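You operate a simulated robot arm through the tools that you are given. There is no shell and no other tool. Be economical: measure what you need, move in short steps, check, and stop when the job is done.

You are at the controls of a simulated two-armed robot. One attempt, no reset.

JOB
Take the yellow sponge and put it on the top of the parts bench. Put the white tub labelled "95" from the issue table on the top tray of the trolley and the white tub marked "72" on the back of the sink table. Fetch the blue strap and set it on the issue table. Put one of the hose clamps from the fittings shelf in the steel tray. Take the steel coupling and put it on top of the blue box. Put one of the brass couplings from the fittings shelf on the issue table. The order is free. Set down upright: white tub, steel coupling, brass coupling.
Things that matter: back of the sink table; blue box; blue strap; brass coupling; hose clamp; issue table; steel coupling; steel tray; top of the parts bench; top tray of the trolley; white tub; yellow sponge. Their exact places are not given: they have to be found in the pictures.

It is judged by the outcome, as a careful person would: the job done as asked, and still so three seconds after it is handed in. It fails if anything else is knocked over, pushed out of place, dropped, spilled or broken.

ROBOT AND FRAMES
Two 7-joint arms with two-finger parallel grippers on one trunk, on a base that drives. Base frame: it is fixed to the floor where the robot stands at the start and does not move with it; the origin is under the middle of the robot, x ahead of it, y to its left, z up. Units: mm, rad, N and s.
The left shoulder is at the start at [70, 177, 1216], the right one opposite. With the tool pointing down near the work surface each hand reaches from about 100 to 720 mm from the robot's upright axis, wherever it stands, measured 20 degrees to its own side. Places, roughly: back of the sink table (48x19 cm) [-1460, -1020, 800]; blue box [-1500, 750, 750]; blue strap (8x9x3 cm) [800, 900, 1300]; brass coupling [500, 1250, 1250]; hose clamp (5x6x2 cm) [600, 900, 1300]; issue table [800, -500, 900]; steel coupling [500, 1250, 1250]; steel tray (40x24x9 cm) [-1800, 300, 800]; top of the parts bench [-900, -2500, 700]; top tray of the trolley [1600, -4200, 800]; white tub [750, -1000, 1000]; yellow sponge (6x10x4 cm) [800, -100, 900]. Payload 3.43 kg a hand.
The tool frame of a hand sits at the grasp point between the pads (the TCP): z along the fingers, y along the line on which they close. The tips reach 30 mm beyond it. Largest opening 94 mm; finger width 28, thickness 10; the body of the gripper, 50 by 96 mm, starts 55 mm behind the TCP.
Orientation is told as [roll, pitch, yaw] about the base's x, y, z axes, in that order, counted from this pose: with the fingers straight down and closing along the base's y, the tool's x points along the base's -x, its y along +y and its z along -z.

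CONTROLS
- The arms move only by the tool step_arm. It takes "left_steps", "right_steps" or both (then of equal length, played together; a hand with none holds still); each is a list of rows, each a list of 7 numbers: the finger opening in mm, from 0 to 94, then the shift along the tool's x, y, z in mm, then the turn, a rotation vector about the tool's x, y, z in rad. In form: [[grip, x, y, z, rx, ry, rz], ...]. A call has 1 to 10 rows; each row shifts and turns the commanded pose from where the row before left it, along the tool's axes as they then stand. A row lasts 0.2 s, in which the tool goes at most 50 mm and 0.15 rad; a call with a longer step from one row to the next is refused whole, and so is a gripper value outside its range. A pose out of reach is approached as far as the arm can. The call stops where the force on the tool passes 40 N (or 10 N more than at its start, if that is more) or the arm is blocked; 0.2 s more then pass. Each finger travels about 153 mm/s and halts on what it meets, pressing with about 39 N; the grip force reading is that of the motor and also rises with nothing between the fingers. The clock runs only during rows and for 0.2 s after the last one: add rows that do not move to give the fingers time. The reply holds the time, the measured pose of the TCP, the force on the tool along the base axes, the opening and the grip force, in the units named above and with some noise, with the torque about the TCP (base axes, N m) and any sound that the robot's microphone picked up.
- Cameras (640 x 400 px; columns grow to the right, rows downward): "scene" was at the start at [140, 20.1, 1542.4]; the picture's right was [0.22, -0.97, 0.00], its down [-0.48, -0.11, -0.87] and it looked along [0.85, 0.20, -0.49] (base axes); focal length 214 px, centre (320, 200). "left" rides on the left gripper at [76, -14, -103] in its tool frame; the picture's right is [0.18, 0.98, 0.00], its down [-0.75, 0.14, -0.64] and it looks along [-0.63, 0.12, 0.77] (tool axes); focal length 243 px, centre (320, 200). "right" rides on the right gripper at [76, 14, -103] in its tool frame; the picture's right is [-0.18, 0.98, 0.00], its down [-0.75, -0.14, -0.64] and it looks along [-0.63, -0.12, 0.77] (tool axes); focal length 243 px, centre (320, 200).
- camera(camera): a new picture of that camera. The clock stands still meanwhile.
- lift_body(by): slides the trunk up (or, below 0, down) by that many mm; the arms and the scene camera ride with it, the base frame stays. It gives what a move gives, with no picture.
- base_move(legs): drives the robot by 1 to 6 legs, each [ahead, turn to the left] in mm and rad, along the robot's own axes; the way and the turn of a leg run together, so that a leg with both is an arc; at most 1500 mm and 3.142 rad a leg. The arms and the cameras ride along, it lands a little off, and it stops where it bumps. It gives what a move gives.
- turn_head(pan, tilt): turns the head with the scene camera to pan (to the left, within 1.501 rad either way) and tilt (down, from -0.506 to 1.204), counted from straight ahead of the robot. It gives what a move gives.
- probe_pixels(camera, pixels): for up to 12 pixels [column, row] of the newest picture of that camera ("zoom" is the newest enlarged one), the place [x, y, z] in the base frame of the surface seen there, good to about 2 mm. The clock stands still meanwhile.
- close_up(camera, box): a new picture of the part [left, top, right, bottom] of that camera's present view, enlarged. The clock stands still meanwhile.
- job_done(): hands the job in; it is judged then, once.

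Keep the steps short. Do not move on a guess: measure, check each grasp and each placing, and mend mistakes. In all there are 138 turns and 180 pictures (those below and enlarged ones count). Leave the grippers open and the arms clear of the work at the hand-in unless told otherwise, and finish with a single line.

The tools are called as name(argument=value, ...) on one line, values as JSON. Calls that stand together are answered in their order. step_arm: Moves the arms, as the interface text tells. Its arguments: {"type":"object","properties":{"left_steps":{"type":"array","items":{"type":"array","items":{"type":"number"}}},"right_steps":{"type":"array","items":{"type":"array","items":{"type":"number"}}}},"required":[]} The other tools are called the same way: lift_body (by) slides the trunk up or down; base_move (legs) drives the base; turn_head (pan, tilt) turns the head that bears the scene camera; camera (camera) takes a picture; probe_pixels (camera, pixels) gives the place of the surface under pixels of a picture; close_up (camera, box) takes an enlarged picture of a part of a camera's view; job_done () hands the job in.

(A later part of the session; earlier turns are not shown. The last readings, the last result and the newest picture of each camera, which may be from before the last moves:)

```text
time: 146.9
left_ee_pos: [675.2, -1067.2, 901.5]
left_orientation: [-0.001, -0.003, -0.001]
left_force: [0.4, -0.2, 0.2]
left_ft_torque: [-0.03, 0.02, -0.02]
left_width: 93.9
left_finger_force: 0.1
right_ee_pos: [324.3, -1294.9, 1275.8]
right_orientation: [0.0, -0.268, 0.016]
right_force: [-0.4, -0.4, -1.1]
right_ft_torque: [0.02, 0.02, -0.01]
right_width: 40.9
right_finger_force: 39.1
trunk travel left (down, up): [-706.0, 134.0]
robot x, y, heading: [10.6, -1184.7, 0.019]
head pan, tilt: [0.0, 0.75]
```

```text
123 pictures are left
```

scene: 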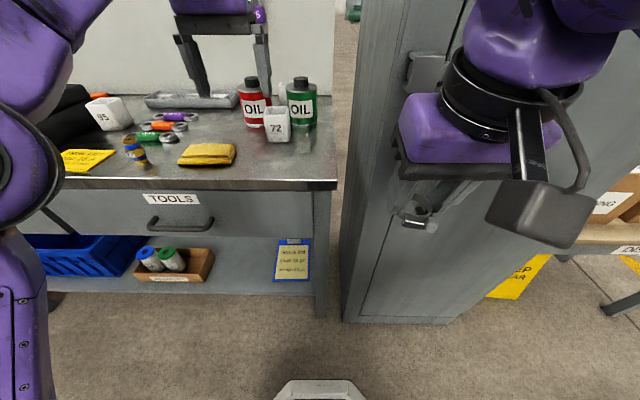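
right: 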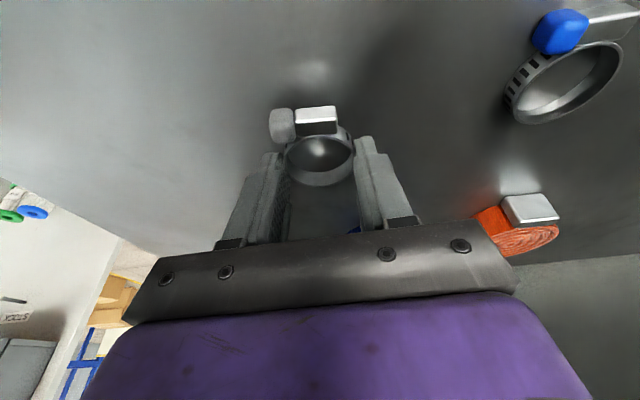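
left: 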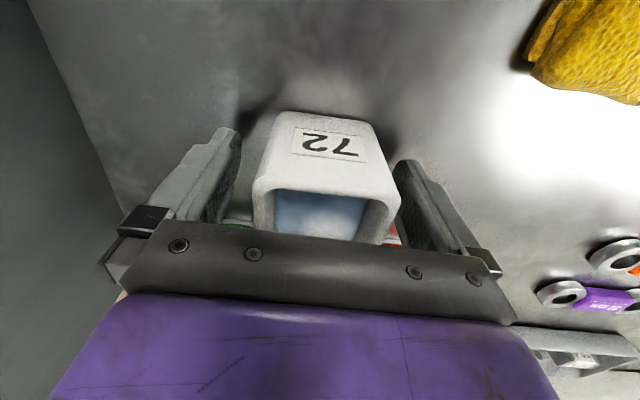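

step_arm(left_steps=[[84, 0, 0, 0, 0, 0, 0], [76, 0, 0, 0, 0, 0, 0], [70, 0, 0, 0, 0, 0, 0], [65, 0, 0, 0, 0, 0, 0], [60, 0, 0, 0, 0, 0, 0], [40, 0, 0, 0, 0, 0, 0], [40, 0, 0, 0, 0, 0, 0]])

step_arm(left_steps=[[40, 0, 0, -3, 0, 0, 0], [40, 0, 0, -6, 0, 0, 0], [40, 0, 0, -10, 0, 0, 0], [40, 0, 0, -15, 0, 0, 0], [40, 0, 0, -20, 0, 0, 0], [40, 0, 0, -20, 0, 0, 0], [40, 0, 0, -20, 0, 0, 0], [40, 0, 0, -20, 0, 0, 0], [40, 0, 0, -10, 0, 0, 0]])

camera(camera="left")

```text
time: 148.5
left_ee_pos: [675.9, -1067.0, 902.8]
left_orientation: [-0.003, -0.001, 0.0]
left_force: [0.0, 1.2, 1.3]
left_ft_torque: [0.0, -0.04, 0.03]
left_width: 64.3
left_finger_force: 39.1
right_ee_pos: [324.5, -1294.9, 1274.8]
right_orientation: [0.0, -0.266, 0.018]
right_force: [-0.3, 0.5, -0.8]
right_ft_torque: [-0.04, 0.0, -0.01]
right_width: 41.0
right_finger_force: 38.8
trunk travel left (down, up): [-706.0, 134.0]
robot x, y, heading: [11.6, -1188.7, 0.015]
head pan, tilt: [0.0, 0.75]
```

```text
time: 150.5
left_ee_pos: [676.0, -1066.1, 1027.8]
left_orientation: [-0.001, -0.001, 0.001]
left_force: [0.4, -0.6, -1.3]
left_ft_torque: [-0.02, 0.06, 0.0]
left_width: 63.9
left_finger_force: 38.2
right_ee_pos: [326.0, -1295.5, 1274.4]
right_orientation: [0.002, -0.267, 0.017]
right_force: [0.0, 0.1, 0.2]
right_ft_torque: [0.02, 0.02, 0.01]
right_width: 41.1
right_finger_force: 38.6
trunk travel left (down, up): [-706.0, 134.0]
robot x, y, heading: [12.5, -1185.5, 0.021]
head pan, tilt: [0.0, 0.75]
```

```text
122 pictures are left
```

left: 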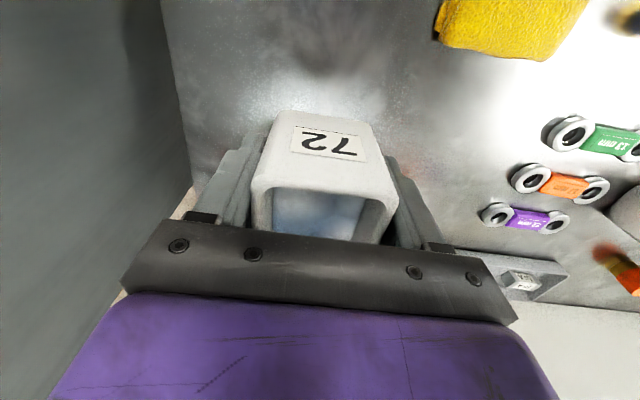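

Held level. Pull back, back the base up, and turn round to the sink table.

step_arm(left_steps=[[40, 30, 0, -10, 0, 0, 0], [40, 35, 0, -10, 0, 0, 0], [40, 35, 0, -10, 0, 0, 0], [40, 35, 0, -10, 0, 0, 0], [40, 35, 0, -10, 0, 0, 0], [40, 0, 0, 0, 0, 0, 0]])

base_move(legs=[[-350, 0], [0, 1.55], [0, 1.55]])

turn_head(pan=0.0, tilt=0.5)

camera(camera="scene")

camera(camera="right")

```text
time: 151.9
left_ee_pos: [506.4, -1064.5, 1076.0]
left_orientation: [0.001, 0.0, 0.0]
left_force: [0.7, -0.6, -0.5]
left_ft_torque: [-0.01, -0.01, 0.0]
left_width: 63.7
left_finger_force: 38.9
right_ee_pos: [325.3, -1294.8, 1274.8]
right_orientation: [0.004, -0.267, 0.017]
right_force: [0.1, -0.1, -0.6]
right_ft_torque: [0.0, 0.02, 0.02]
right_width: 41.1
right_finger_force: 38.9
trunk travel left (down, up): [-706.0, 134.0]
robot x, y, heading: [14.6, -1188.3, 0.012]
head pan, tilt: [0.0, 0.75]
```

```text
time: 161.8
left_ee_pos: [-838.4, -1302.7, 1077.7]
left_orientation: [0.002, -0.001, 3.117]
left_force: [0.5, 0.2, -1.2]
left_ft_torque: [-0.02, -0.03, 0.02]
left_width: 63.8
left_finger_force: 39.0
right_ee_pos: [-651.7, -1077.3, 1275.3]
right_orientation: [0.001, -0.267, 3.136]
right_force: [-0.6, 0.2, -1.4]
right_ft_torque: [0.0, -0.02, -0.03]
right_width: 41.1
right_finger_force: 39.6
trunk travel left (down, up): [-706.0, 134.0]
robot x, y, heading: [-338.4, -1193.1, 3.135]
head pan, tilt: [0.0, 0.75]
```

```text
time: 162.6
left_ee_pos: [-837.0, -1302.6, 1077.0]
left_orientation: [0.0, -0.002, 3.116]
left_force: [-0.3, 0.4, -0.7]
left_ft_torque: [0.0, 0.01, -0.01]
left_width: 63.6
left_finger_force: 38.7
right_ee_pos: [-651.2, -1078.0, 1275.7]
right_orientation: [0.0, -0.269, 3.137]
right_force: [-0.5, 0.0, -0.8]
right_ft_torque: [-0.03, -0.02, 0.0]
right_width: 41.2
right_finger_force: 39.4
trunk travel left (down, up): [-706.0, 134.0]
robot x, y, heading: [-340.3, -1194.7, 3.136]
head pan, tilt: [0.0, 0.499]
```

```text
121 pictures are left
```

scene: 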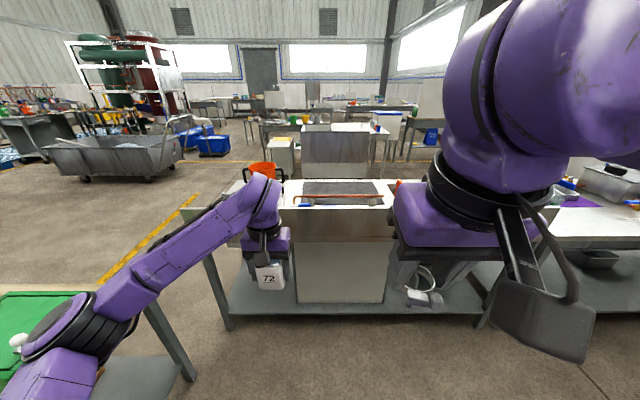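

```text
120 pictures are left
```

right: 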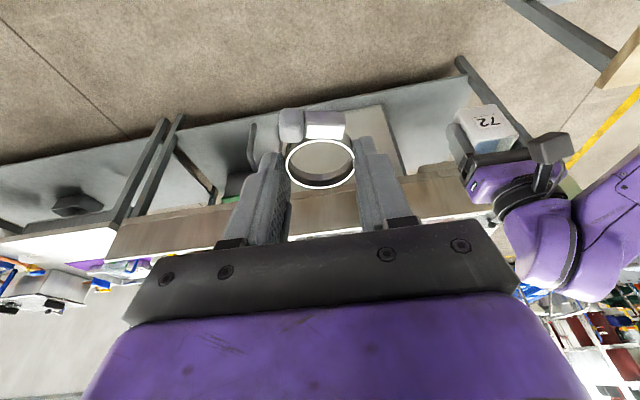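

probe_pixels(camera="scene", pixels=[[335, 232], [335, 190], [335, 205], [300, 185], [385, 187], [335, 165], [335, 130], [262, 168], [300, 225], [285, 195], [40, 310], [175, 380]])

close_up(camera="scene", box=[230, 110, 454, 250])

```text
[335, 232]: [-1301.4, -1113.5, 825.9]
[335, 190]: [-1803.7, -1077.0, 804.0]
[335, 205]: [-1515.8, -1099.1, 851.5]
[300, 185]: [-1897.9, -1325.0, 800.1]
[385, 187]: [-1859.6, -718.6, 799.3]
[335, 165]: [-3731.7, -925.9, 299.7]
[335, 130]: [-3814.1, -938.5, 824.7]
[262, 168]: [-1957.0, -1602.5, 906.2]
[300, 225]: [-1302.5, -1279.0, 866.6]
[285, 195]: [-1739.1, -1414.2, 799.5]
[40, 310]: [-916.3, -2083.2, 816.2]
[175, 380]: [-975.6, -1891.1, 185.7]
```

```text
2.86 times, centred on (342, 180) of scene
```

zoom: 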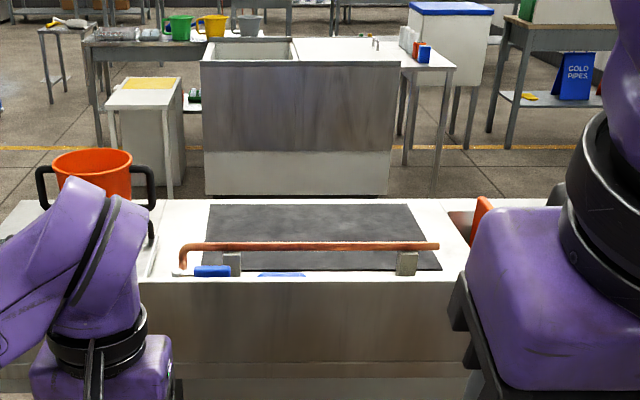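

The splash panel faces us at x≈-1301; the "back" strip is just beyond. Drive closer and look down.

base_move(legs=[[300, 0]])

lift_body(by=90)

turn_head(pan=0.0, tilt=0.6)

camera(camera="scene")

close_up(camera="scene", box=[200, 140, 440, 290])

```text
time: 164.6
left_ee_pos: [-1134.3, -1302.8, 1077.5]
left_orientation: [0.001, -0.002, 3.121]
left_force: [-0.3, 0.4, -0.5]
left_ft_torque: [0.0, -0.01, 0.01]
left_width: 63.7
left_finger_force: 38.7
right_ee_pos: [-947.9, -1077.8, 1275.3]
right_orientation: [0.001, -0.268, 3.137]
right_force: [0.6, 0.6, 0.4]
right_ft_torque: [-0.01, -0.01, 0.02]
right_width: 41.2
right_finger_force: 38.9
trunk travel left (down, up): [-706.0, 134.0]
robot x, y, heading: [-638.8, -1189.4, 3.138]
head pan, tilt: [0.0, 0.499]
```

```text
time: 165.9
left_ee_pos: [-1135.8, -1304.2, 1166.3]
left_orientation: [0.0, -0.002, 3.12]
left_force: [0.8, 0.3, -1.2]
left_ft_torque: [0.0, -0.04, -0.02]
left_width: 63.6
left_finger_force: 39.0
right_ee_pos: [-949.4, -1077.6, 1365.7]
right_orientation: [0.002, -0.266, 3.139]
right_force: [0.5, -0.4, 0.2]
right_ft_torque: [0.0, -0.01, -0.03]
right_width: 40.8
right_finger_force: 38.5
trunk travel left (down, up): [-796.0, 44.0]
robot x, y, heading: [-637.4, -1191.9, 3.138]
head pan, tilt: [0.0, 0.499]
```

```text
time: 166.5
left_ee_pos: [-1135.5, -1303.7, 1166.7]
left_orientation: [0.001, -0.002, 3.122]
left_force: [0.3, 0.1, -0.9]
left_ft_torque: [-0.02, -0.04, 0.02]
left_width: 63.6
left_finger_force: 39.0
right_ee_pos: [-950.0, -1078.0, 1365.3]
right_orientation: [0.002, -0.267, 3.138]
right_force: [0.5, 0.6, -0.4]
right_ft_torque: [0.04, 0.01, 0.01]
right_width: 41.3
right_finger_force: 38.8
trunk travel left (down, up): [-796.0, 44.0]
robot x, y, heading: [-636.2, -1190.1, 3.134]
head pan, tilt: [0.0, 0.6]
```

```text
118 pictures are left
```

scene: 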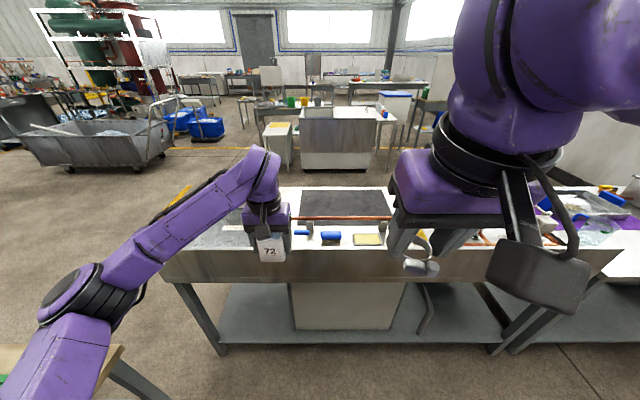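

```text
2.67 times, centred on (320, 215) of scene
```

zoom: 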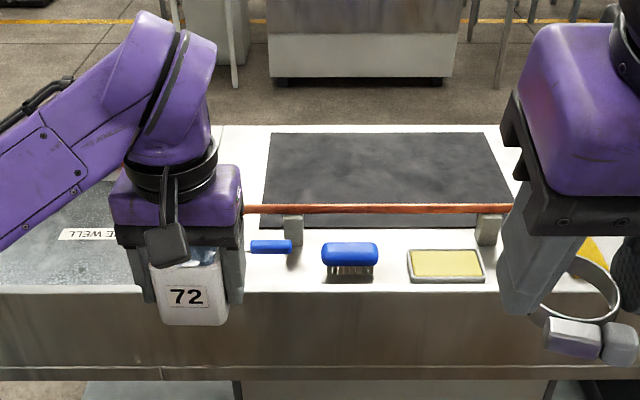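

The view is blocked; move the right hand outward/up and look again from nearer.

step_arm(right_steps=[[0, 0, -45, 0, 0, 0, 0], [0, 0, -45, 0, 0, 0, 0], [0, 0, -45, 0, 0, 0, 0], [0, 0, -45, 0, 0, 0, 0], [0, 0, -45, -10, 0, 0, 0], [0, 0, 0, 0, 0, 0, 0]])

base_move(legs=[[150, 0]])

turn_head(pan=-0.2, tilt=0.8)

camera(camera="scene")

close_up(camera="scene", box=[200, 80, 520, 280])

```text
time: 167.9
left_ee_pos: [-1135.1, -1303.5, 1167.2]
left_orientation: [-0.002, -0.001, 3.12]
left_force: [-0.4, -0.2, -1.2]
left_ft_torque: [0.0, -0.03, 0.02]
left_width: 64.1
left_finger_force: 38.6
right_ee_pos: [-957.9, -861.9, 1369.0]
right_orientation: [0.0, -0.269, 3.14]
right_force: [0.4, -0.1, 0.0]
right_ft_torque: [-0.03, 0.03, -0.02]
right_width: 41.0
right_finger_force: 38.8
right hand out of reach, approached as far as the arm can: row 5
trunk travel left (down, up): [-796.0, 44.0]
robot x, y, heading: [-635.9, -1190.7, 3.136]
head pan, tilt: [0.0, 0.6]
```

```text
time: 169.3
left_ee_pos: [-1283.4, -1302.4, 1168.7]
left_orientation: [0.0, -0.004, 3.123]
left_force: [0.5, -0.5, -1.4]
left_ft_torque: [-0.01, 0.03, -0.03]
left_width: 64.2
left_finger_force: 38.7
right_ee_pos: [-1105.8, -860.2, 1368.6]
right_orientation: [0.002, -0.269, 3.137]
right_force: [0.1, 0.7, 0.0]
right_ft_torque: [-0.01, 0.03, -0.01]
right_width: 41.1
right_finger_force: 39.0
trunk travel left (down, up): [-796.0, 44.0]
robot x, y, heading: [-791.8, -1192.0, 3.137]
head pan, tilt: [0.0, 0.6]
```

```text
time: 170.0
left_ee_pos: [-1287.4, -1302.8, 1168.2]
left_orientation: [-0.002, 0.001, 3.121]
left_force: [0.0, 1.0, -1.4]
left_ft_torque: [0.01, -0.04, 0.02]
left_width: 63.5
left_finger_force: 39.1
right_ee_pos: [-1108.5, -859.4, 1369.0]
right_orientation: [0.002, -0.27, 3.138]
right_force: [0.7, 0.4, -0.2]
right_ft_torque: [0.0, 0.02, 0.0]
right_width: 40.9
right_finger_force: 39.3
trunk travel left (down, up): [-796.0, 44.0]
robot x, y, heading: [-791.8, -1189.1, 3.13]
head pan, tilt: [-0.201, 0.799]
```

```text
116 pictures are left
```

scene: 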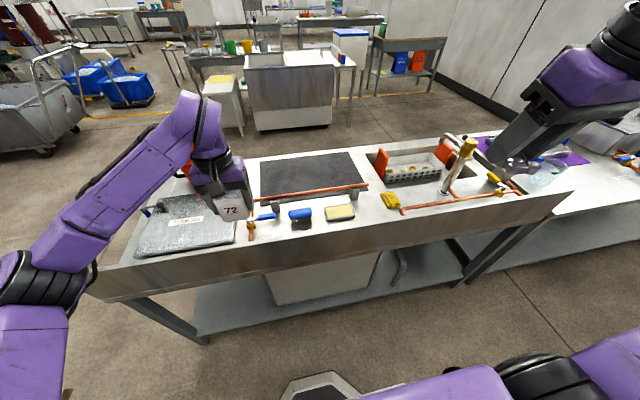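

```text
2.00 times, centred on (360, 180) of scene
```

zoom: 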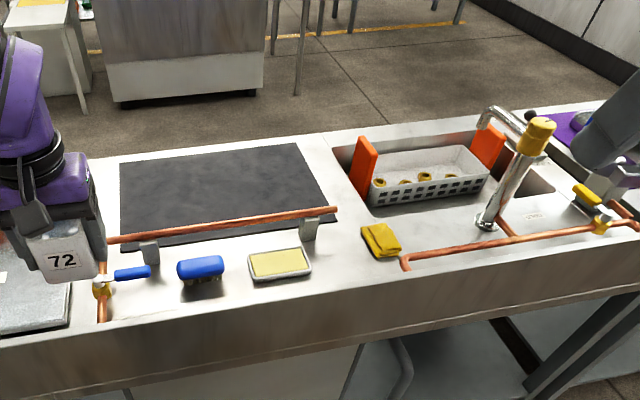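

The faucet stands on our side, so this near strip is the back of the sink table. Find a free spot.

probe_pixels(camera="zoom", pixels=[[340, 265], [350, 245], [310, 270], [362, 245], [405, 265], [250, 280], [335, 215], [220, 275], [345, 285], [310, 240], [395, 250], [345, 300]])

close_up(camera="scene", box=[260, 180, 420, 280])

```text
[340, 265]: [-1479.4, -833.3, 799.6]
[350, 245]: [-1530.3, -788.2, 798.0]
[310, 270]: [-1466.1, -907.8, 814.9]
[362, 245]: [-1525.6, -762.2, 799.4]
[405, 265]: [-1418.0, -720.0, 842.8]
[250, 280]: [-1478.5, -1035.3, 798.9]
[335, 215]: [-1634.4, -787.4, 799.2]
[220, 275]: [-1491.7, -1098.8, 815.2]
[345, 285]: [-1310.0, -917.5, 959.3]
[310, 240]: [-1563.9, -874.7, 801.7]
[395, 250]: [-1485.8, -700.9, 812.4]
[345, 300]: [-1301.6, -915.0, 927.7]
```

```text
4.00 times, centred on (340, 230) of scene
```

zoom: 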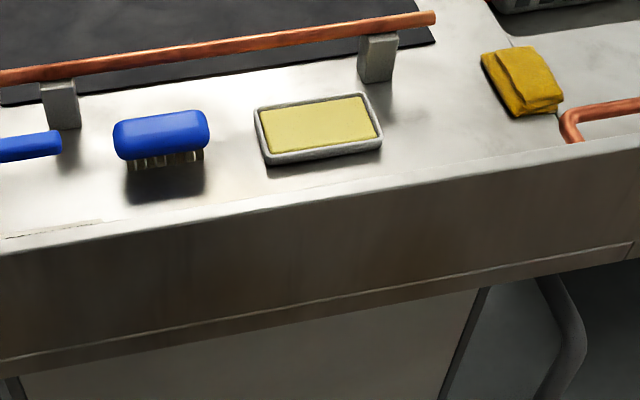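

Free spot at (-1465,-838) between the dish and the cloth; surface z=799, splash top ≈960. Reposition the base so the left arm lines up.

base_move(legs=[[-250, 0], [0, -1.57], [525, 0], [0, 1.57], [285, 0]])

turn_head(pan=0.15, tilt=0.8)

camera(camera="scene")

camera(camera="left")

```text
time: 183.7
left_ee_pos: [-1322.1, -793.8, 1167.0]
left_orientation: [0.001, -0.002, -3.139]
left_force: [0.4, -0.1, -0.8]
left_ft_torque: [0.02, 0.04, -0.02]
left_width: 63.7
left_finger_force: 39.5
right_ee_pos: [-1154.4, -346.4, 1369.3]
right_orientation: [0.002, -0.271, -3.12]
right_force: [-0.2, -0.2, -0.3]
right_ft_torque: [0.04, 0.01, 0.02]
right_width: 41.3
right_finger_force: 38.8
trunk travel left (down, up): [-796.0, 44.0]
robot x, y, heading: [-827.4, -670.9, -3.123]
head pan, tilt: [-0.201, 0.799]
```

```text
time: 184.6
left_ee_pos: [-1322.9, -793.2, 1166.9]
left_orientation: [0.0, -0.002, -3.141]
left_force: [0.3, 0.4, -0.9]
left_ft_torque: [-0.01, -0.02, -0.01]
left_width: 63.7
left_finger_force: 39.2
right_ee_pos: [-1156.3, -347.9, 1368.6]
right_orientation: [0.002, -0.268, -3.121]
right_force: [0.1, 0.4, -0.1]
right_ft_torque: [0.0, 0.04, 0.01]
right_width: 40.8
right_finger_force: 38.5
trunk travel left (down, up): [-796.0, 44.0]
robot x, y, heading: [-826.1, -671.1, -3.121]
head pan, tilt: [0.15, 0.799]
```

```text
113 pictures are left
```

scene: 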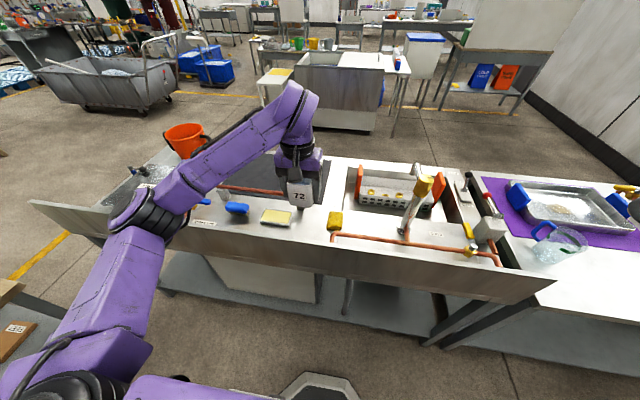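

```text
112 pictures are left
```

left: 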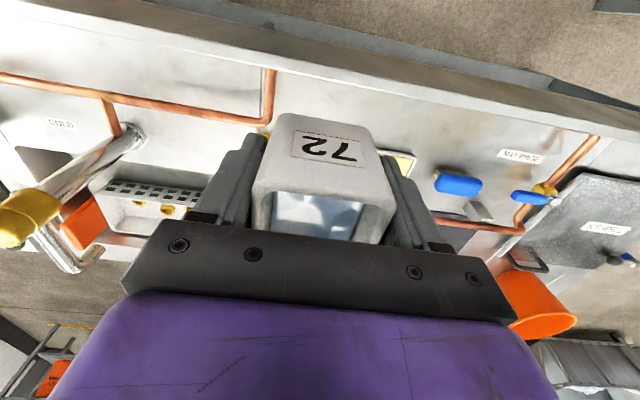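

close_up(camera="scene", box=[230, 170, 390, 270])

probe_pixels(camera="scene", pixels=[[290, 222], [293, 212], [305, 225], [310, 215], [328, 226], [330, 215], [310, 240], [310, 250], [262, 218], [265, 209], [305, 210], [340, 236]])

```text
4.00 times, centred on (310, 220) of scene
```

zoom: 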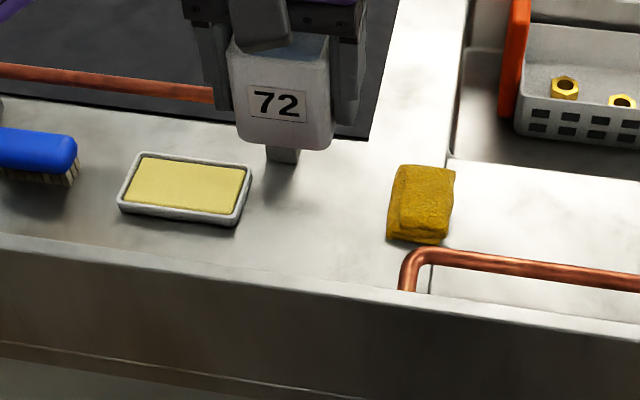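

```text
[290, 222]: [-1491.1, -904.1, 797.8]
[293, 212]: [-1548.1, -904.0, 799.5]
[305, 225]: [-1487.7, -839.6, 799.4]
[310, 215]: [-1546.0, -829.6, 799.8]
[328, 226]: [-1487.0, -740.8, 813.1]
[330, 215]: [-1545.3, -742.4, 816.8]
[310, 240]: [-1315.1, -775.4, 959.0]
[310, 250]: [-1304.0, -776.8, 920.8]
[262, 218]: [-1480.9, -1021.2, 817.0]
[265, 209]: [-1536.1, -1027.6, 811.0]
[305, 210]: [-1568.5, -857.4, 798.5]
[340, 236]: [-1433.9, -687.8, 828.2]
```

step_arm(left_steps=[[40, -36.8, 10, 0, 0, 0, 0], [40, -36.8, 10, 0, 0, 0, 0], [40, -36.8, 10, 0, 0, 0, 0], [40, -36.8, 10, 0, 0, 0, 0], [40, 0, 0, 40, 0, 0, 0], [40, 0, 0, 40, 0, 0, 0], [40, 0, 0, 40, 0, 0, 0], [40, 0, 0, 40, 0, 0, 0], [40, 0, 0, 0, 0, 0, 0]])

camera(camera="left")

camera(camera="scene")

```text
time: 186.6
left_ee_pos: [-1471.3, -835.4, 1005.5]
left_orientation: [-0.002, -0.002, -3.139]
left_force: [-0.2, 0.9, -0.4]
left_ft_torque: [0.0, -0.01, 0.0]
left_width: 63.8
left_finger_force: 39.0
right_ee_pos: [-1155.2, -347.1, 1368.0]
right_orientation: [0.001, -0.269, -3.121]
right_force: [0.0, 0.2, 0.1]
right_ft_torque: [0.02, 0.01, -0.04]
right_width: 41.0
right_finger_force: 39.2
trunk travel left (down, up): [-796.0, 44.0]
robot x, y, heading: [-831.8, -670.6, -3.122]
head pan, tilt: [0.15, 0.799]
```

```text
110 pictures are left
```

left: 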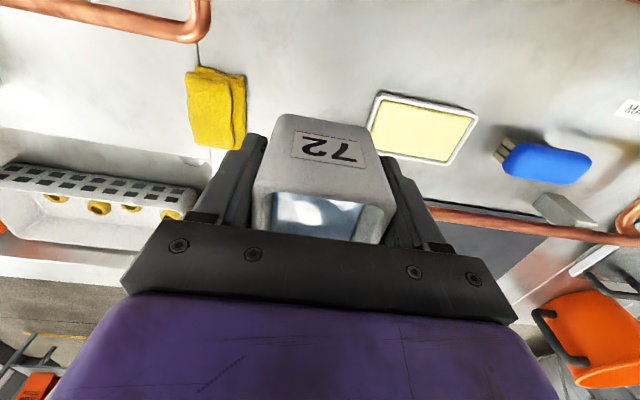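

```text
109 pictures are left
```

scene: 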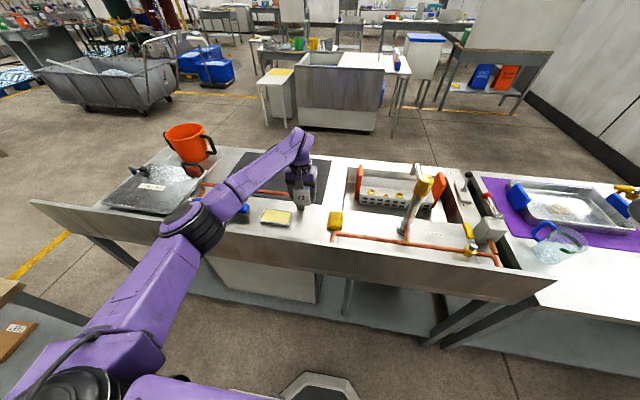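

probe_pixels(camera="scene", pixels=[[190, 225], [195, 248], [175, 260], [215, 205], [240, 190], [222, 220]])

```text
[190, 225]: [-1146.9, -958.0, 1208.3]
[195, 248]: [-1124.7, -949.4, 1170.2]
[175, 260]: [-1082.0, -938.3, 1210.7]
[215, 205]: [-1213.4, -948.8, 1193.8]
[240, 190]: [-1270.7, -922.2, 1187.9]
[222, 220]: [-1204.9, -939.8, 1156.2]
```

Elbow is clear of the splash. Lower to ~5 mm above.

step_arm(left_steps=[[40, 0, 0, 40, 0, 0, 0], [40, 0, 0, 40, 0, 0, 0], [40, 0, 0, 40, 0, 0, 0], [40, 0, 0, 25, 0, 0, 0], [40, 0, 0, 12, 0, 0, 0], [40, 0, 0, 0, 0, 0, 0]])

camera(camera="left")

```text
time: 188.0
left_ee_pos: [-1471.7, -832.4, 851.3]
left_orientation: [-0.001, -0.002, -3.138]
left_force: [0.4, -0.4, -2.0]
left_ft_torque: [-0.03, -0.03, 0.02]
left_width: 63.9
left_finger_force: 38.9
right_ee_pos: [-1155.7, -347.7, 1368.2]
right_orientation: [0.001, -0.27, -3.12]
right_force: [0.3, 0.1, -1.0]
right_ft_torque: [-0.01, 0.0, -0.02]
right_width: 41.2
right_finger_force: 38.9
trunk travel left (down, up): [-796.0, 44.0]
robot x, y, heading: [-827.5, -673.1, -3.123]
head pan, tilt: [0.15, 0.799]
```

```text
108 pictures are left
```

left: 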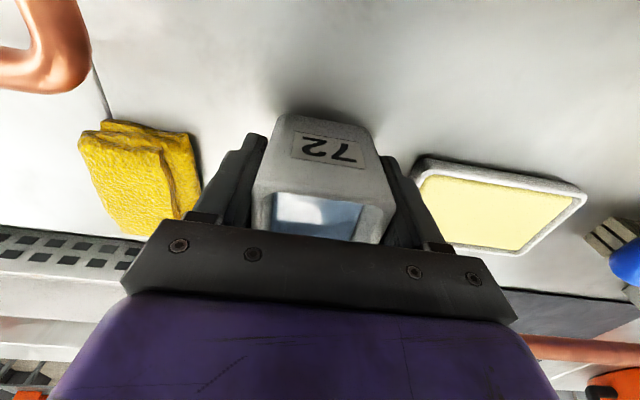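

step_arm(left_steps=[[40, 0, 0, 4, 0, 0, 0], [40, 0, 0, 2.5, 0, 0, 0], [40, 0, 0, 0, 0, 0, 0]])

step_arm(left_steps=[[40, 0, 0, 1, 0, 0, 0], [40, 0, 0, 0, 0, 0, 0]])

step_arm(left_steps=[[40, 0, 0, 1, 0, 0, 0], [40, 0, 0, 0, 0, 0, 0]])

step_arm(left_steps=[[40, 0, 0, 0.8, 0, 0, 0], [40, 0, 0, 0, 0, 0, 0]])

```text
time: 188.8
left_ee_pos: [-1470.1, -834.5, 844.9]
left_orientation: [-0.001, -0.002, -3.14]
left_force: [-0.2, 0.2, -1.3]
left_ft_torque: [0.0, -0.03, 0.01]
left_width: 63.7
left_finger_force: 39.0
right_ee_pos: [-1156.4, -348.0, 1367.1]
right_orientation: [0.002, -0.269, -3.12]
right_force: [0.0, -0.6, -0.1]
right_ft_torque: [0.0, -0.03, 0.02]
right_width: 41.3
right_finger_force: 38.9
trunk travel left (down, up): [-796.0, 44.0]
robot x, y, heading: [-826.7, -669.8, -3.118]
head pan, tilt: [0.15, 0.799]
```

```text
time: 189.4
left_ee_pos: [-1470.9, -832.2, 843.1]
left_orientation: [0.0, -0.002, -3.141]
left_force: [0.3, -0.1, -0.3]
left_ft_torque: [0.0, -0.02, 0.03]
left_width: 63.6
left_finger_force: 39.1
right_ee_pos: [-1156.5, -346.3, 1368.4]
right_orientation: [0.001, -0.269, -3.121]
right_force: [0.3, 0.1, -1.1]
right_ft_torque: [0.02, 0.04, -0.02]
right_width: 40.9
right_finger_force: 38.9
trunk travel left (down, up): [-796.0, 44.0]
robot x, y, heading: [-825.6, -670.4, -3.12]
head pan, tilt: [0.15, 0.799]
```

```text
time: 190.0
left_ee_pos: [-1470.4, -834.2, 842.5]
left_orientation: [0.0, -0.002, -3.14]
left_force: [-0.5, 0.5, 1.4]
left_ft_torque: [0.03, 0.11, -0.02]
left_width: 63.7
left_finger_force: 39.4
right_ee_pos: [-1155.9, -346.7, 1368.6]
right_orientation: [0.001, -0.268, -3.122]
right_force: [-0.1, -0.9, -0.1]
right_ft_torque: [-0.01, -0.03, 0.0]
right_width: 41.2
right_finger_force: 38.3
trunk travel left (down, up): [-796.0, 44.0]
robot x, y, heading: [-828.7, -670.3, -3.122]
head pan, tilt: [0.15, 0.799]
```

```text
time: 190.6
left_ee_pos: [-1470.0, -834.1, 843.3]
left_orientation: [0.0, -0.004, -3.139]
left_force: [-0.5, -0.2, 5.0]
left_ft_torque: [0.03, 0.27, 0.01]
left_width: 63.5
left_finger_force: 39.0
right_ee_pos: [-1155.0, -346.6, 1368.4]
right_orientation: [0.0, -0.271, -3.121]
right_force: [0.3, -0.7, -1.0]
right_ft_torque: [-0.01, 0.03, -0.02]
right_width: 41.3
right_finger_force: 38.8
trunk travel left (down, up): [-796.0, 44.0]
robot x, y, heading: [-825.0, -673.9, -3.124]
head pan, tilt: [0.15, 0.799]
```

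Contact. Open gently, rise straight up, check.

step_arm(left_steps=[[68, 0, 0, 0, 0, 0, 0], [76, 0, 0, 0, 0, 0, 0], [84, 0, 0, 0, 0, 0, 0], [84, 0, 0, -15, 0, 0, 0], [84, 0, 0, -40, 0, 0, 0], [84, 0, 0, -45, 0, 0, 0], [84, 0, 0, -45, 0, 0, 0], [84, 0, 0, -45, 0, 0, 0], [84, 0, 0, -45, 0, 0, 0], [84, 0, 0, -45, 0, 0, 0]])

camera(camera="left")

turn_head(pan=-0.55, tilt=0.7)

camera(camera="scene")

```text
time: 192.8
left_ee_pos: [-1471.0, -832.7, 1121.2]
left_orientation: [0.001, -0.002, -3.143]
left_force: [-0.1, -0.4, -0.6]
left_ft_torque: [0.02, 0.04, -0.01]
left_width: 84.2
left_finger_force: 0.0
right_ee_pos: [-1154.5, -345.3, 1368.3]
right_orientation: [0.004, -0.272, -3.121]
right_force: [-0.6, -0.8, -0.8]
right_ft_torque: [-0.01, 0.0, -0.05]
right_width: 41.3
right_finger_force: 38.9
trunk travel left (down, up): [-796.0, 44.0]
robot x, y, heading: [-822.9, -671.0, -3.124]
head pan, tilt: [0.15, 0.799]
```

```text
107 pictures are left
```

left: 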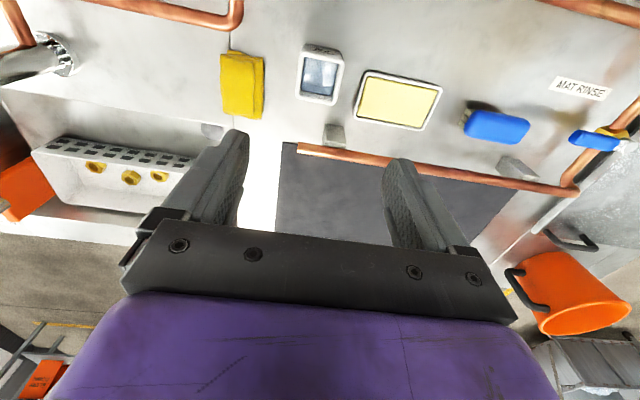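

```text
time: 193.8
left_ee_pos: [-1470.6, -832.8, 1121.2]
left_orientation: [-0.001, -0.002, -3.14]
left_force: [-0.2, 0.0, 0.5]
left_ft_torque: [0.03, 0.03, -0.01]
left_width: 84.1
left_finger_force: 0.1
right_ee_pos: [-1156.0, -346.7, 1368.9]
right_orientation: [0.0, -0.267, -3.121]
right_force: [0.5, 0.0, -0.9]
right_ft_torque: [-0.03, -0.03, -0.01]
right_width: 41.2
right_finger_force: 38.8
trunk travel left (down, up): [-796.0, 44.0]
robot x, y, heading: [-826.4, -670.6, -3.118]
head pan, tilt: [-0.55, 0.7]
```

```text
106 pictures are left
```

scene: 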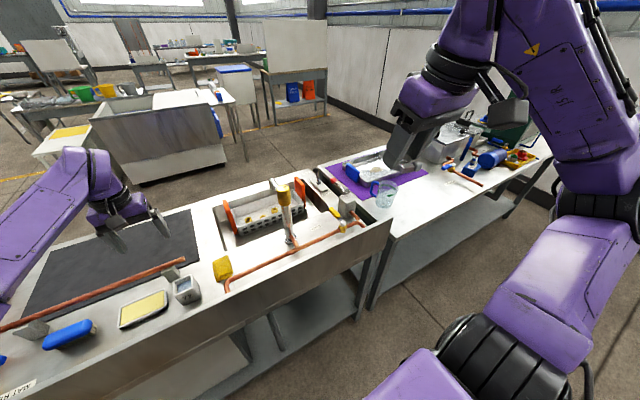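

Tub 72 stands well on the back strip. Retract the left hand, then look at the steel tray.

step_arm(left_steps=[[84, 45, 0, -10, 0, 0, 0], [84, 45, 0, -10, 0, 0, 0], [84, 45, 0, -10, 0, 0, 0], [84, 45, 0, -10, 0, 0, 0], [84, 0, 0, 0, 0, 0, 0]])

close_up(camera="scene", box=[310, 130, 470, 230])

probe_pixels(camera="zoom", pixels=[[170, 180], [230, 125], [330, 125], [250, 160], [280, 130], [150, 145], [300, 210], [60, 180], [140, 240], [300, 280], [460, 270], [350, 190]])

```text
time: 195.0
left_ee_pos: [-1290.4, -833.1, 1159.3]
left_orientation: [-0.001, -0.002, -3.138]
left_force: [0.3, -0.5, -0.1]
left_ft_torque: [0.01, -0.01, 0.0]
left_width: 83.9
left_finger_force: 0.1
right_ee_pos: [-1156.4, -346.8, 1367.3]
right_orientation: [0.002, -0.267, -3.121]
right_force: [-1.0, -0.5, -0.8]
right_ft_torque: [-0.02, 0.02, -0.04]
right_width: 41.1
right_finger_force: 39.1
trunk travel left (down, up): [-796.0, 44.0]
robot x, y, heading: [-825.8, -671.4, -3.121]
head pan, tilt: [-0.55, 0.7]
```

```text
4.00 times, centred on (390, 180) of scene
```

zoom: 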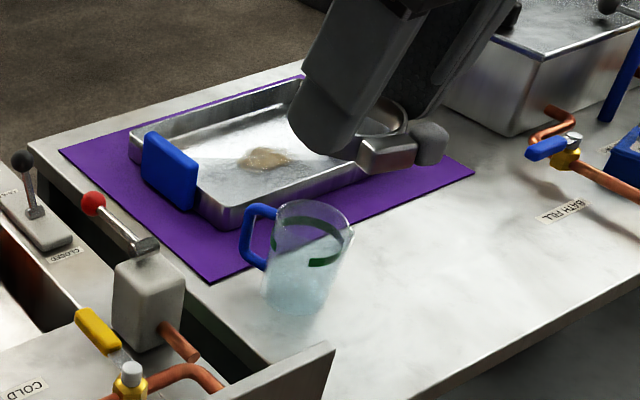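

```text
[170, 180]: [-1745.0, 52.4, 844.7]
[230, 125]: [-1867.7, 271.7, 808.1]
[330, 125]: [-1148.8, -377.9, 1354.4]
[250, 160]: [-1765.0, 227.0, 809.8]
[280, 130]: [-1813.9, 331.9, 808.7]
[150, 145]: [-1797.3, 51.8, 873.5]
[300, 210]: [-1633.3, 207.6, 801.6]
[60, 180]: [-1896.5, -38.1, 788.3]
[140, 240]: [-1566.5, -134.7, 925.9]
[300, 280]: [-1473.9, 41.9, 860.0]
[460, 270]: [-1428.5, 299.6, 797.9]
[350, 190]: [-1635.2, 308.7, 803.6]
```

The tray interior is at x≈-1660…-1870, y≈80…430, z≈809 – far from the bench edge (x≈-1304). Look down to see how close the base can drive.

turn_head(pan=0.0, tilt=1.2)

camera(camera="scene")

probe_pixels(camera="scene", pixels=[[320, 300], [320, 260], [320, 240], [320, 200], [320, 150], [320, 100], [200, 280], [440, 280], [400, 150], [320, 340]])

```text
time: 196.0
left_ee_pos: [-1287.8, -833.5, 1159.6]
left_orientation: [-0.002, 0.0, -3.14]
left_force: [-1.0, 0.1, -0.2]
left_ft_torque: [0.0, -0.02, 0.0]
left_width: 84.2
left_finger_force: 0.0
right_ee_pos: [-1155.2, -347.3, 1368.4]
right_orientation: [0.002, -0.268, -3.121]
right_force: [-0.2, 0.3, -0.6]
right_ft_torque: [-0.01, 0.0, 0.0]
right_width: 41.0
right_finger_force: 39.5
trunk travel left (down, up): [-796.0, 44.0]
robot x, y, heading: [-827.6, -670.1, -3.117]
head pan, tilt: [0.0, 1.201]
```

```text
104 pictures are left
```

scene: 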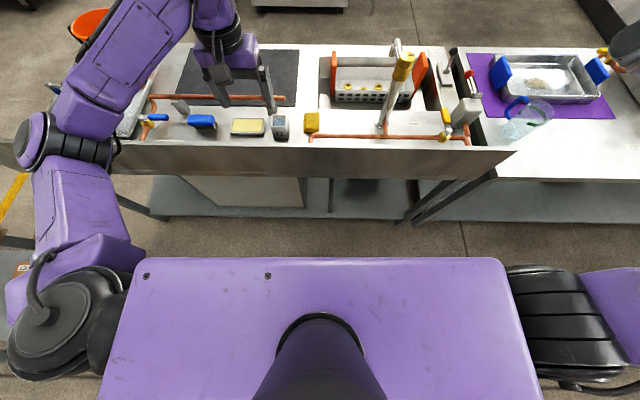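

```text
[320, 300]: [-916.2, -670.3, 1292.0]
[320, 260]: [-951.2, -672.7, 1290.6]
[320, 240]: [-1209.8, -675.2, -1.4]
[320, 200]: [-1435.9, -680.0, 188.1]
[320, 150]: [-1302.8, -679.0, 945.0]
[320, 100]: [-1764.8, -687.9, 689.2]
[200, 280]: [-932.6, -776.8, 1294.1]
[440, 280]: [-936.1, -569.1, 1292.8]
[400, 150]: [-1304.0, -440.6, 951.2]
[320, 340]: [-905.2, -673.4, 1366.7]
```

base_move(legs=[[-300, 0], [0, -1.59], [820, 0], [0, 1.57]])

lift_body(by=-350)

turn_head(pan=0.0, tilt=0.9)

camera(camera="scene")

```text
time: 209.7
left_ee_pos: [-994.6, 5.9, 1159.3]
left_orientation: [0.0, -0.001, 3.112]
left_force: [-0.1, 0.5, 0.2]
left_ft_torque: [-0.02, 0.01, -0.01]
left_width: 84.2
left_finger_force: 0.1
right_ee_pos: [-844.9, 489.4, 1368.9]
right_orientation: [0.002, -0.27, 3.132]
right_force: [0.3, 0.1, -1.2]
right_ft_torque: [0.04, -0.01, 0.01]
right_width: 41.1
right_finger_force: 39.0
trunk travel left (down, up): [-796.0, 44.0]
robot x, y, heading: [-529.4, 157.0, 3.132]
head pan, tilt: [0.0, 1.201]
```

```text
time: 213.1
left_ee_pos: [-995.2, 7.2, 808.8]
left_orientation: [0.001, -0.002, 3.111]
left_force: [-0.3, 0.0, -0.6]
left_ft_torque: [-0.02, -0.02, -0.01]
left_width: 83.9
left_finger_force: 0.1
right_ee_pos: [-844.1, 488.6, 1019.1]
right_orientation: [0.002, -0.269, 3.132]
right_force: [-0.7, 0.3, -0.7]
right_ft_torque: [0.02, 0.01, -0.01]
right_width: 40.9
right_finger_force: 39.0
trunk travel left (down, up): [-446.0, 394.0]
robot x, y, heading: [-524.7, 152.9, 3.13]
head pan, tilt: [0.0, 1.201]
```

```text
time: 213.9
left_ee_pos: [-994.6, 6.3, 810.0]
left_orientation: [0.001, -0.003, 3.113]
left_force: [0.0, 0.1, 0.3]
left_ft_torque: [0.02, -0.03, 0.0]
left_width: 83.9
left_finger_force: 0.1
right_ee_pos: [-845.1, 488.0, 1018.8]
right_orientation: [0.003, -0.268, 3.132]
right_force: [0.4, 0.6, -0.2]
right_ft_torque: [0.03, 0.0, -0.04]
right_width: 41.2
right_finger_force: 39.8
trunk travel left (down, up): [-446.0, 394.0]
robot x, y, heading: [-527.7, 155.6, 3.126]
head pan, tilt: [0.0, 0.901]
```

```text
103 pictures are left
```

scene: 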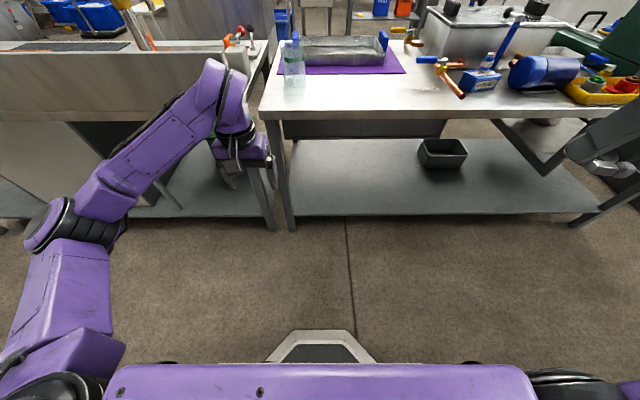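

probe_pixels(camera="scene", pixels=[[300, 333], [345, 333], [320, 340], [320, 352], [275, 220], [300, 215], [400, 212], [290, 118], [400, 115], [350, 150], [350, 58], [350, 72]])

```text
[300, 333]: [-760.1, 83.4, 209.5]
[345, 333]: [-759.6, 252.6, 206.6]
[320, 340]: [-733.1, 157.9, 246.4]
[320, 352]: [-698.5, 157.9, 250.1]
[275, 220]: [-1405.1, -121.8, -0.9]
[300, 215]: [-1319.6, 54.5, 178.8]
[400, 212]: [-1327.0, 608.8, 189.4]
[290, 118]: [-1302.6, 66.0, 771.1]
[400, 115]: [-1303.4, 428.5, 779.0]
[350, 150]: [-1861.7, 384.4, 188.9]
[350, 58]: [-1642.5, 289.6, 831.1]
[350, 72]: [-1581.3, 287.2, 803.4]
```

Base front is ≈240 mm ahead; the lower shelf front is at x≈-1320. Robot x≈-1030 is safe. Raise trunk, drive 500.

lift_body(by=350)

base_move(legs=[[490, 0.01]])

turn_head(pan=-0.15, tilt=0.8)

camera(camera="scene")

close_up(camera="scene", box=[220, 130, 420, 255])

```text
time: 217.3
left_ee_pos: [-996.8, 6.5, 1159.6]
left_orientation: [0.001, -0.001, 3.112]
left_force: [1.0, -0.2, 0.4]
left_ft_torque: [-0.01, -0.01, -0.03]
left_width: 83.9
left_finger_force: 0.1
right_ee_pos: [-845.2, 488.5, 1369.2]
right_orientation: [0.002, -0.271, 3.131]
right_force: [1.1, -0.1, -0.1]
right_ft_torque: [-0.03, 0.02, 0.0]
right_width: 41.0
right_finger_force: 39.3
trunk travel left (down, up): [-796.0, 44.0]
robot x, y, heading: [-527.2, 152.0, 3.128]
head pan, tilt: [0.0, 0.901]
```

```text
time: 220.2
left_ee_pos: [-1482.9, 1.3, 1161.1]
left_orientation: [0.0, -0.001, 3.127]
left_force: [-0.5, 0.7, 0.9]
left_ft_torque: [0.03, 0.0, 0.0]
left_width: 83.9
left_finger_force: 0.1
right_ee_pos: [-1340.3, 485.5, 1369.3]
right_orientation: [0.0, -0.271, -3.136]
right_force: [0.4, -0.7, -0.2]
right_ft_torque: [0.0, 0.0, -0.05]
right_width: 41.3
right_finger_force: 38.7
trunk travel left (down, up): [-796.0, 44.0]
robot x, y, heading: [-1021.4, 154.9, -3.141]
head pan, tilt: [0.0, 0.901]
```

```text
time: 220.9
left_ee_pos: [-1483.2, 1.2, 1159.7]
left_orientation: [0.0, -0.003, 3.127]
left_force: [0.4, -0.2, -0.7]
left_ft_torque: [0.03, 0.02, 0.01]
left_width: 84.0
left_finger_force: 0.1
right_ee_pos: [-1341.8, 485.4, 1367.9]
right_orientation: [0.001, -0.269, -3.137]
right_force: [-0.5, -0.5, -0.1]
right_ft_torque: [0.01, -0.03, -0.01]
right_width: 41.1
right_finger_force: 39.2
trunk travel left (down, up): [-796.0, 44.0]
robot x, y, heading: [-1016.3, 154.3, -3.133]
head pan, tilt: [-0.15, 0.799]
```

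```text
102 pictures are left
```

scene: 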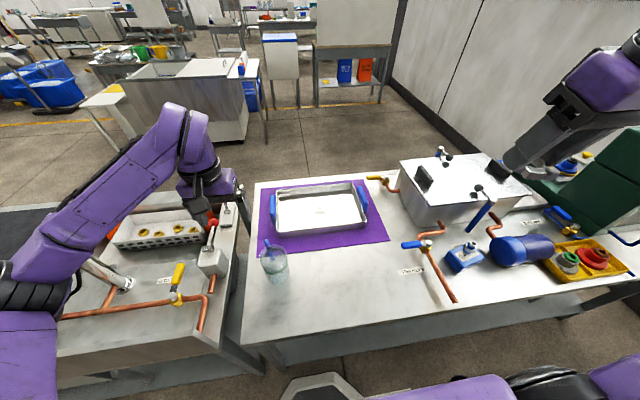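

```text
3.20 times, centred on (320, 192) of scene
```

zoom: 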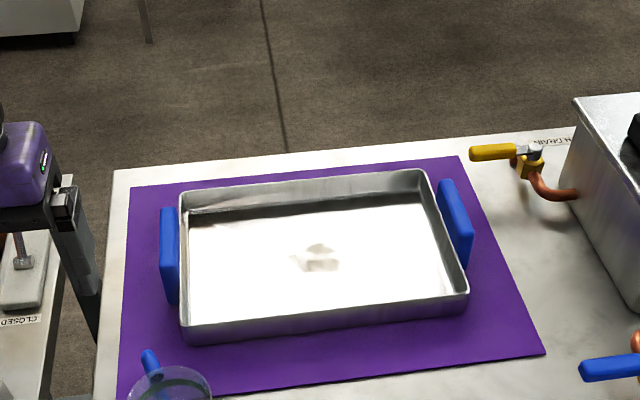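

probe_pixels(camera="zoom", pixels=[[320, 320], [320, 305], [320, 285], [400, 270], [460, 292], [380, 250], [200, 320], [400, 180], [320, 250], [330, 312], [455, 225], [420, 285]])

```text
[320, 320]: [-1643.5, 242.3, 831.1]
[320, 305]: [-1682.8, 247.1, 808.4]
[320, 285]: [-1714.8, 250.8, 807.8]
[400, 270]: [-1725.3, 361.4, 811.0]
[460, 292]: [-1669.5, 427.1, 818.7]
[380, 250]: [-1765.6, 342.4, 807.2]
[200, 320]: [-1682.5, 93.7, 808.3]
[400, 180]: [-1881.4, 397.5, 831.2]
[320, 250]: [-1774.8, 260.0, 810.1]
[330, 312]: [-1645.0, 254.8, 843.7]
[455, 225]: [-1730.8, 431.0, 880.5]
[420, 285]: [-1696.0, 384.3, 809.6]
```

Tray interior: near wall x≈-1645 (rim 844), floor 808. Bring the right hand towards (-1697,332).

step_arm(right_steps=[[0, -16.34, 11.77, 43.45, 0, 0, 0], [0, -16.34, 11.77, 43.45, 0, 0, 0], [0, -16.34, 11.77, 43.45, 0, 0, 0], [0, -16.34, 11.77, 43.45, 0, 0, 0], [0, -16.34, 11.77, 43.45, 0, 0, 0], [0, -16.34, 11.77, 43.45, 0, 0, 0], [0, -16.34, 11.77, 43.45, 0, 0, 0], [0, 0, 0, 0, 0, 0, 0]])

camera(camera="right")

```text
time: 222.7
left_ee_pos: [-1482.2, 2.2, 1159.9]
left_orientation: [-0.002, -0.003, 3.128]
left_force: [-0.4, -0.2, -0.3]
left_ft_torque: [-0.04, -0.04, 0.01]
left_width: 84.0
left_finger_force: 0.0
right_ee_pos: [-1531.7, 403.8, 1107.2]
right_orientation: [0.002, -0.27, -3.137]
right_force: [0.0, 0.5, -1.2]
right_ft_torque: [0.01, -0.01, 0.04]
right_width: 41.2
right_finger_force: 39.2
trunk travel left (down, up): [-796.0, 44.0]
robot x, y, heading: [-1015.9, 157.2, -3.14]
head pan, tilt: [-0.15, 0.799]
```

```text
100 pictures are left
```

right: 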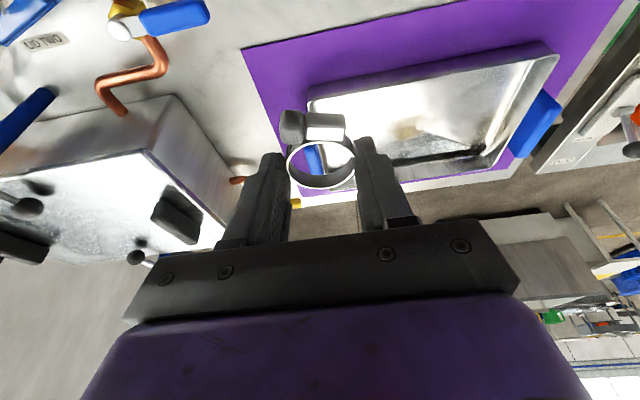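

step_arm(right_steps=[[0, -16.45, 13.2, 43.8, 0, 0, 0], [0, -16.45, 13.2, 43.8, 0, 0, 0], [0, -16.45, 13.2, 43.8, 0, 0, 0], [0, -16.45, 13.2, 43.8, 0, 0, 0], [0, -16.45, 13.2, 43.8, 0, 0, 0], [0, -16.45, 13.2, 43.8, 0, 0, 0], [0, 0, 0, 0, 0, 0, 0]])

camera(camera="right")

camera(camera="scene")

```text
time: 224.3
left_ee_pos: [-1482.0, 1.3, 1159.0]
left_orientation: [0.001, -0.002, 3.128]
left_force: [0.9, 0.2, 0.6]
left_ft_torque: [0.01, -0.01, 0.02]
left_width: 84.2
left_finger_force: 0.2
right_ee_pos: [-1693.3, 322.6, 878.1]
right_orientation: [0.003, -0.27, -3.136]
right_force: [-0.1, 0.4, 0.4]
right_ft_torque: [0.04, -0.04, 0.0]
right_width: 41.0
right_finger_force: 38.8
trunk travel left (down, up): [-796.0, 44.0]
robot x, y, heading: [-1019.6, 154.3, -3.136]
head pan, tilt: [-0.15, 0.799]
```

```text
99 pictures are left
```

right: 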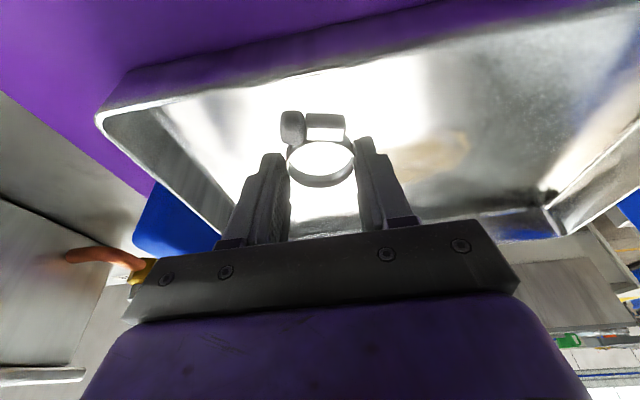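

```text
98 pictures are left
```

scene: 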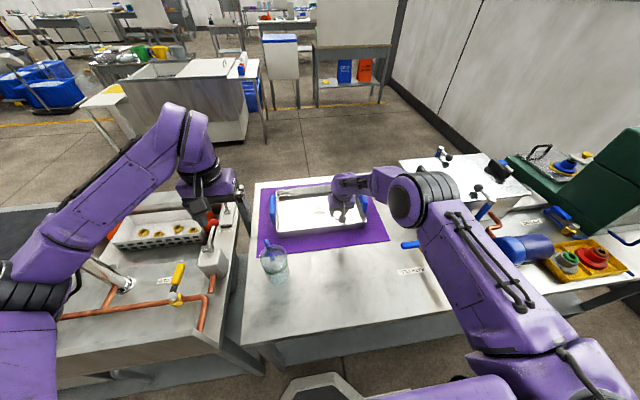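

Over the tray. Lower in steps until contact.

step_arm(right_steps=[[0, 4, 0, 14.4, 0, 0, 0], [0, 3.2, 0, 11.6, 0, 0, 0], [0, 1.1, 0, 3.9, 0, 0, 0], [0, 0, 0, 0, 0, 0, 0]])

step_arm(right_steps=[[0, 0.4, 0, 1.4, 0, 0, 0], [0, 0, 0, 0, 0, 0, 0]])

step_arm(right_steps=[[0, 0.4, 0, 1.4, 0, 0, 0], [0, 0, 0, 0, 0, 0, 0]])

```text
time: 225.3
left_ee_pos: [-1483.6, 0.0, 1157.8]
left_orientation: [0.0, -0.001, 3.127]
left_force: [-0.3, 0.9, 0.7]
left_ft_torque: [0.02, -0.02, -0.03]
left_width: 84.0
left_finger_force: 0.0
right_ee_pos: [-1695.2, 322.2, 846.9]
right_orientation: [0.002, -0.268, -3.136]
right_force: [0.3, 0.2, -0.1]
right_ft_torque: [-0.02, 0.0, 0.02]
right_width: 41.1
right_finger_force: 39.4
trunk travel left (down, up): [-796.0, 44.0]
robot x, y, heading: [-1016.6, 156.1, -3.134]
head pan, tilt: [-0.15, 0.799]
```

```text
time: 225.9
left_ee_pos: [-1484.0, 0.8, 1159.8]
left_orientation: [0.001, -0.003, 3.126]
left_force: [-1.6, 0.4, -0.2]
left_ft_torque: [-0.02, -0.01, -0.01]
left_width: 83.9
left_finger_force: 0.1
right_ee_pos: [-1695.4, 322.2, 847.4]
right_orientation: [0.004, -0.27, -3.136]
right_force: [-0.3, 0.2, -0.3]
right_ft_torque: [0.0, -0.02, -0.03]
right_width: 41.1
right_finger_force: 39.2
trunk travel left (down, up): [-796.0, 44.0]
robot x, y, heading: [-1018.2, 159.7, -3.14]
head pan, tilt: [-0.15, 0.799]
```

```text
time: 226.5
left_ee_pos: [-1483.5, 0.5, 1160.4]
left_orientation: [0.0, -0.002, 3.127]
left_force: [0.0, 0.3, 0.2]
left_ft_torque: [-0.01, 0.03, 0.04]
left_width: 83.9
left_finger_force: 0.0
right_ee_pos: [-1695.8, 321.0, 843.8]
right_orientation: [0.001, -0.271, -3.137]
right_force: [0.2, 0.5, 0.0]
right_ft_torque: [0.0, 0.01, 0.0]
right_width: 41.1
right_finger_force: 39.4
trunk travel left (down, up): [-796.0, 44.0]
robot x, y, heading: [-1017.5, 154.0, -3.141]
head pan, tilt: [-0.15, 0.799]
```

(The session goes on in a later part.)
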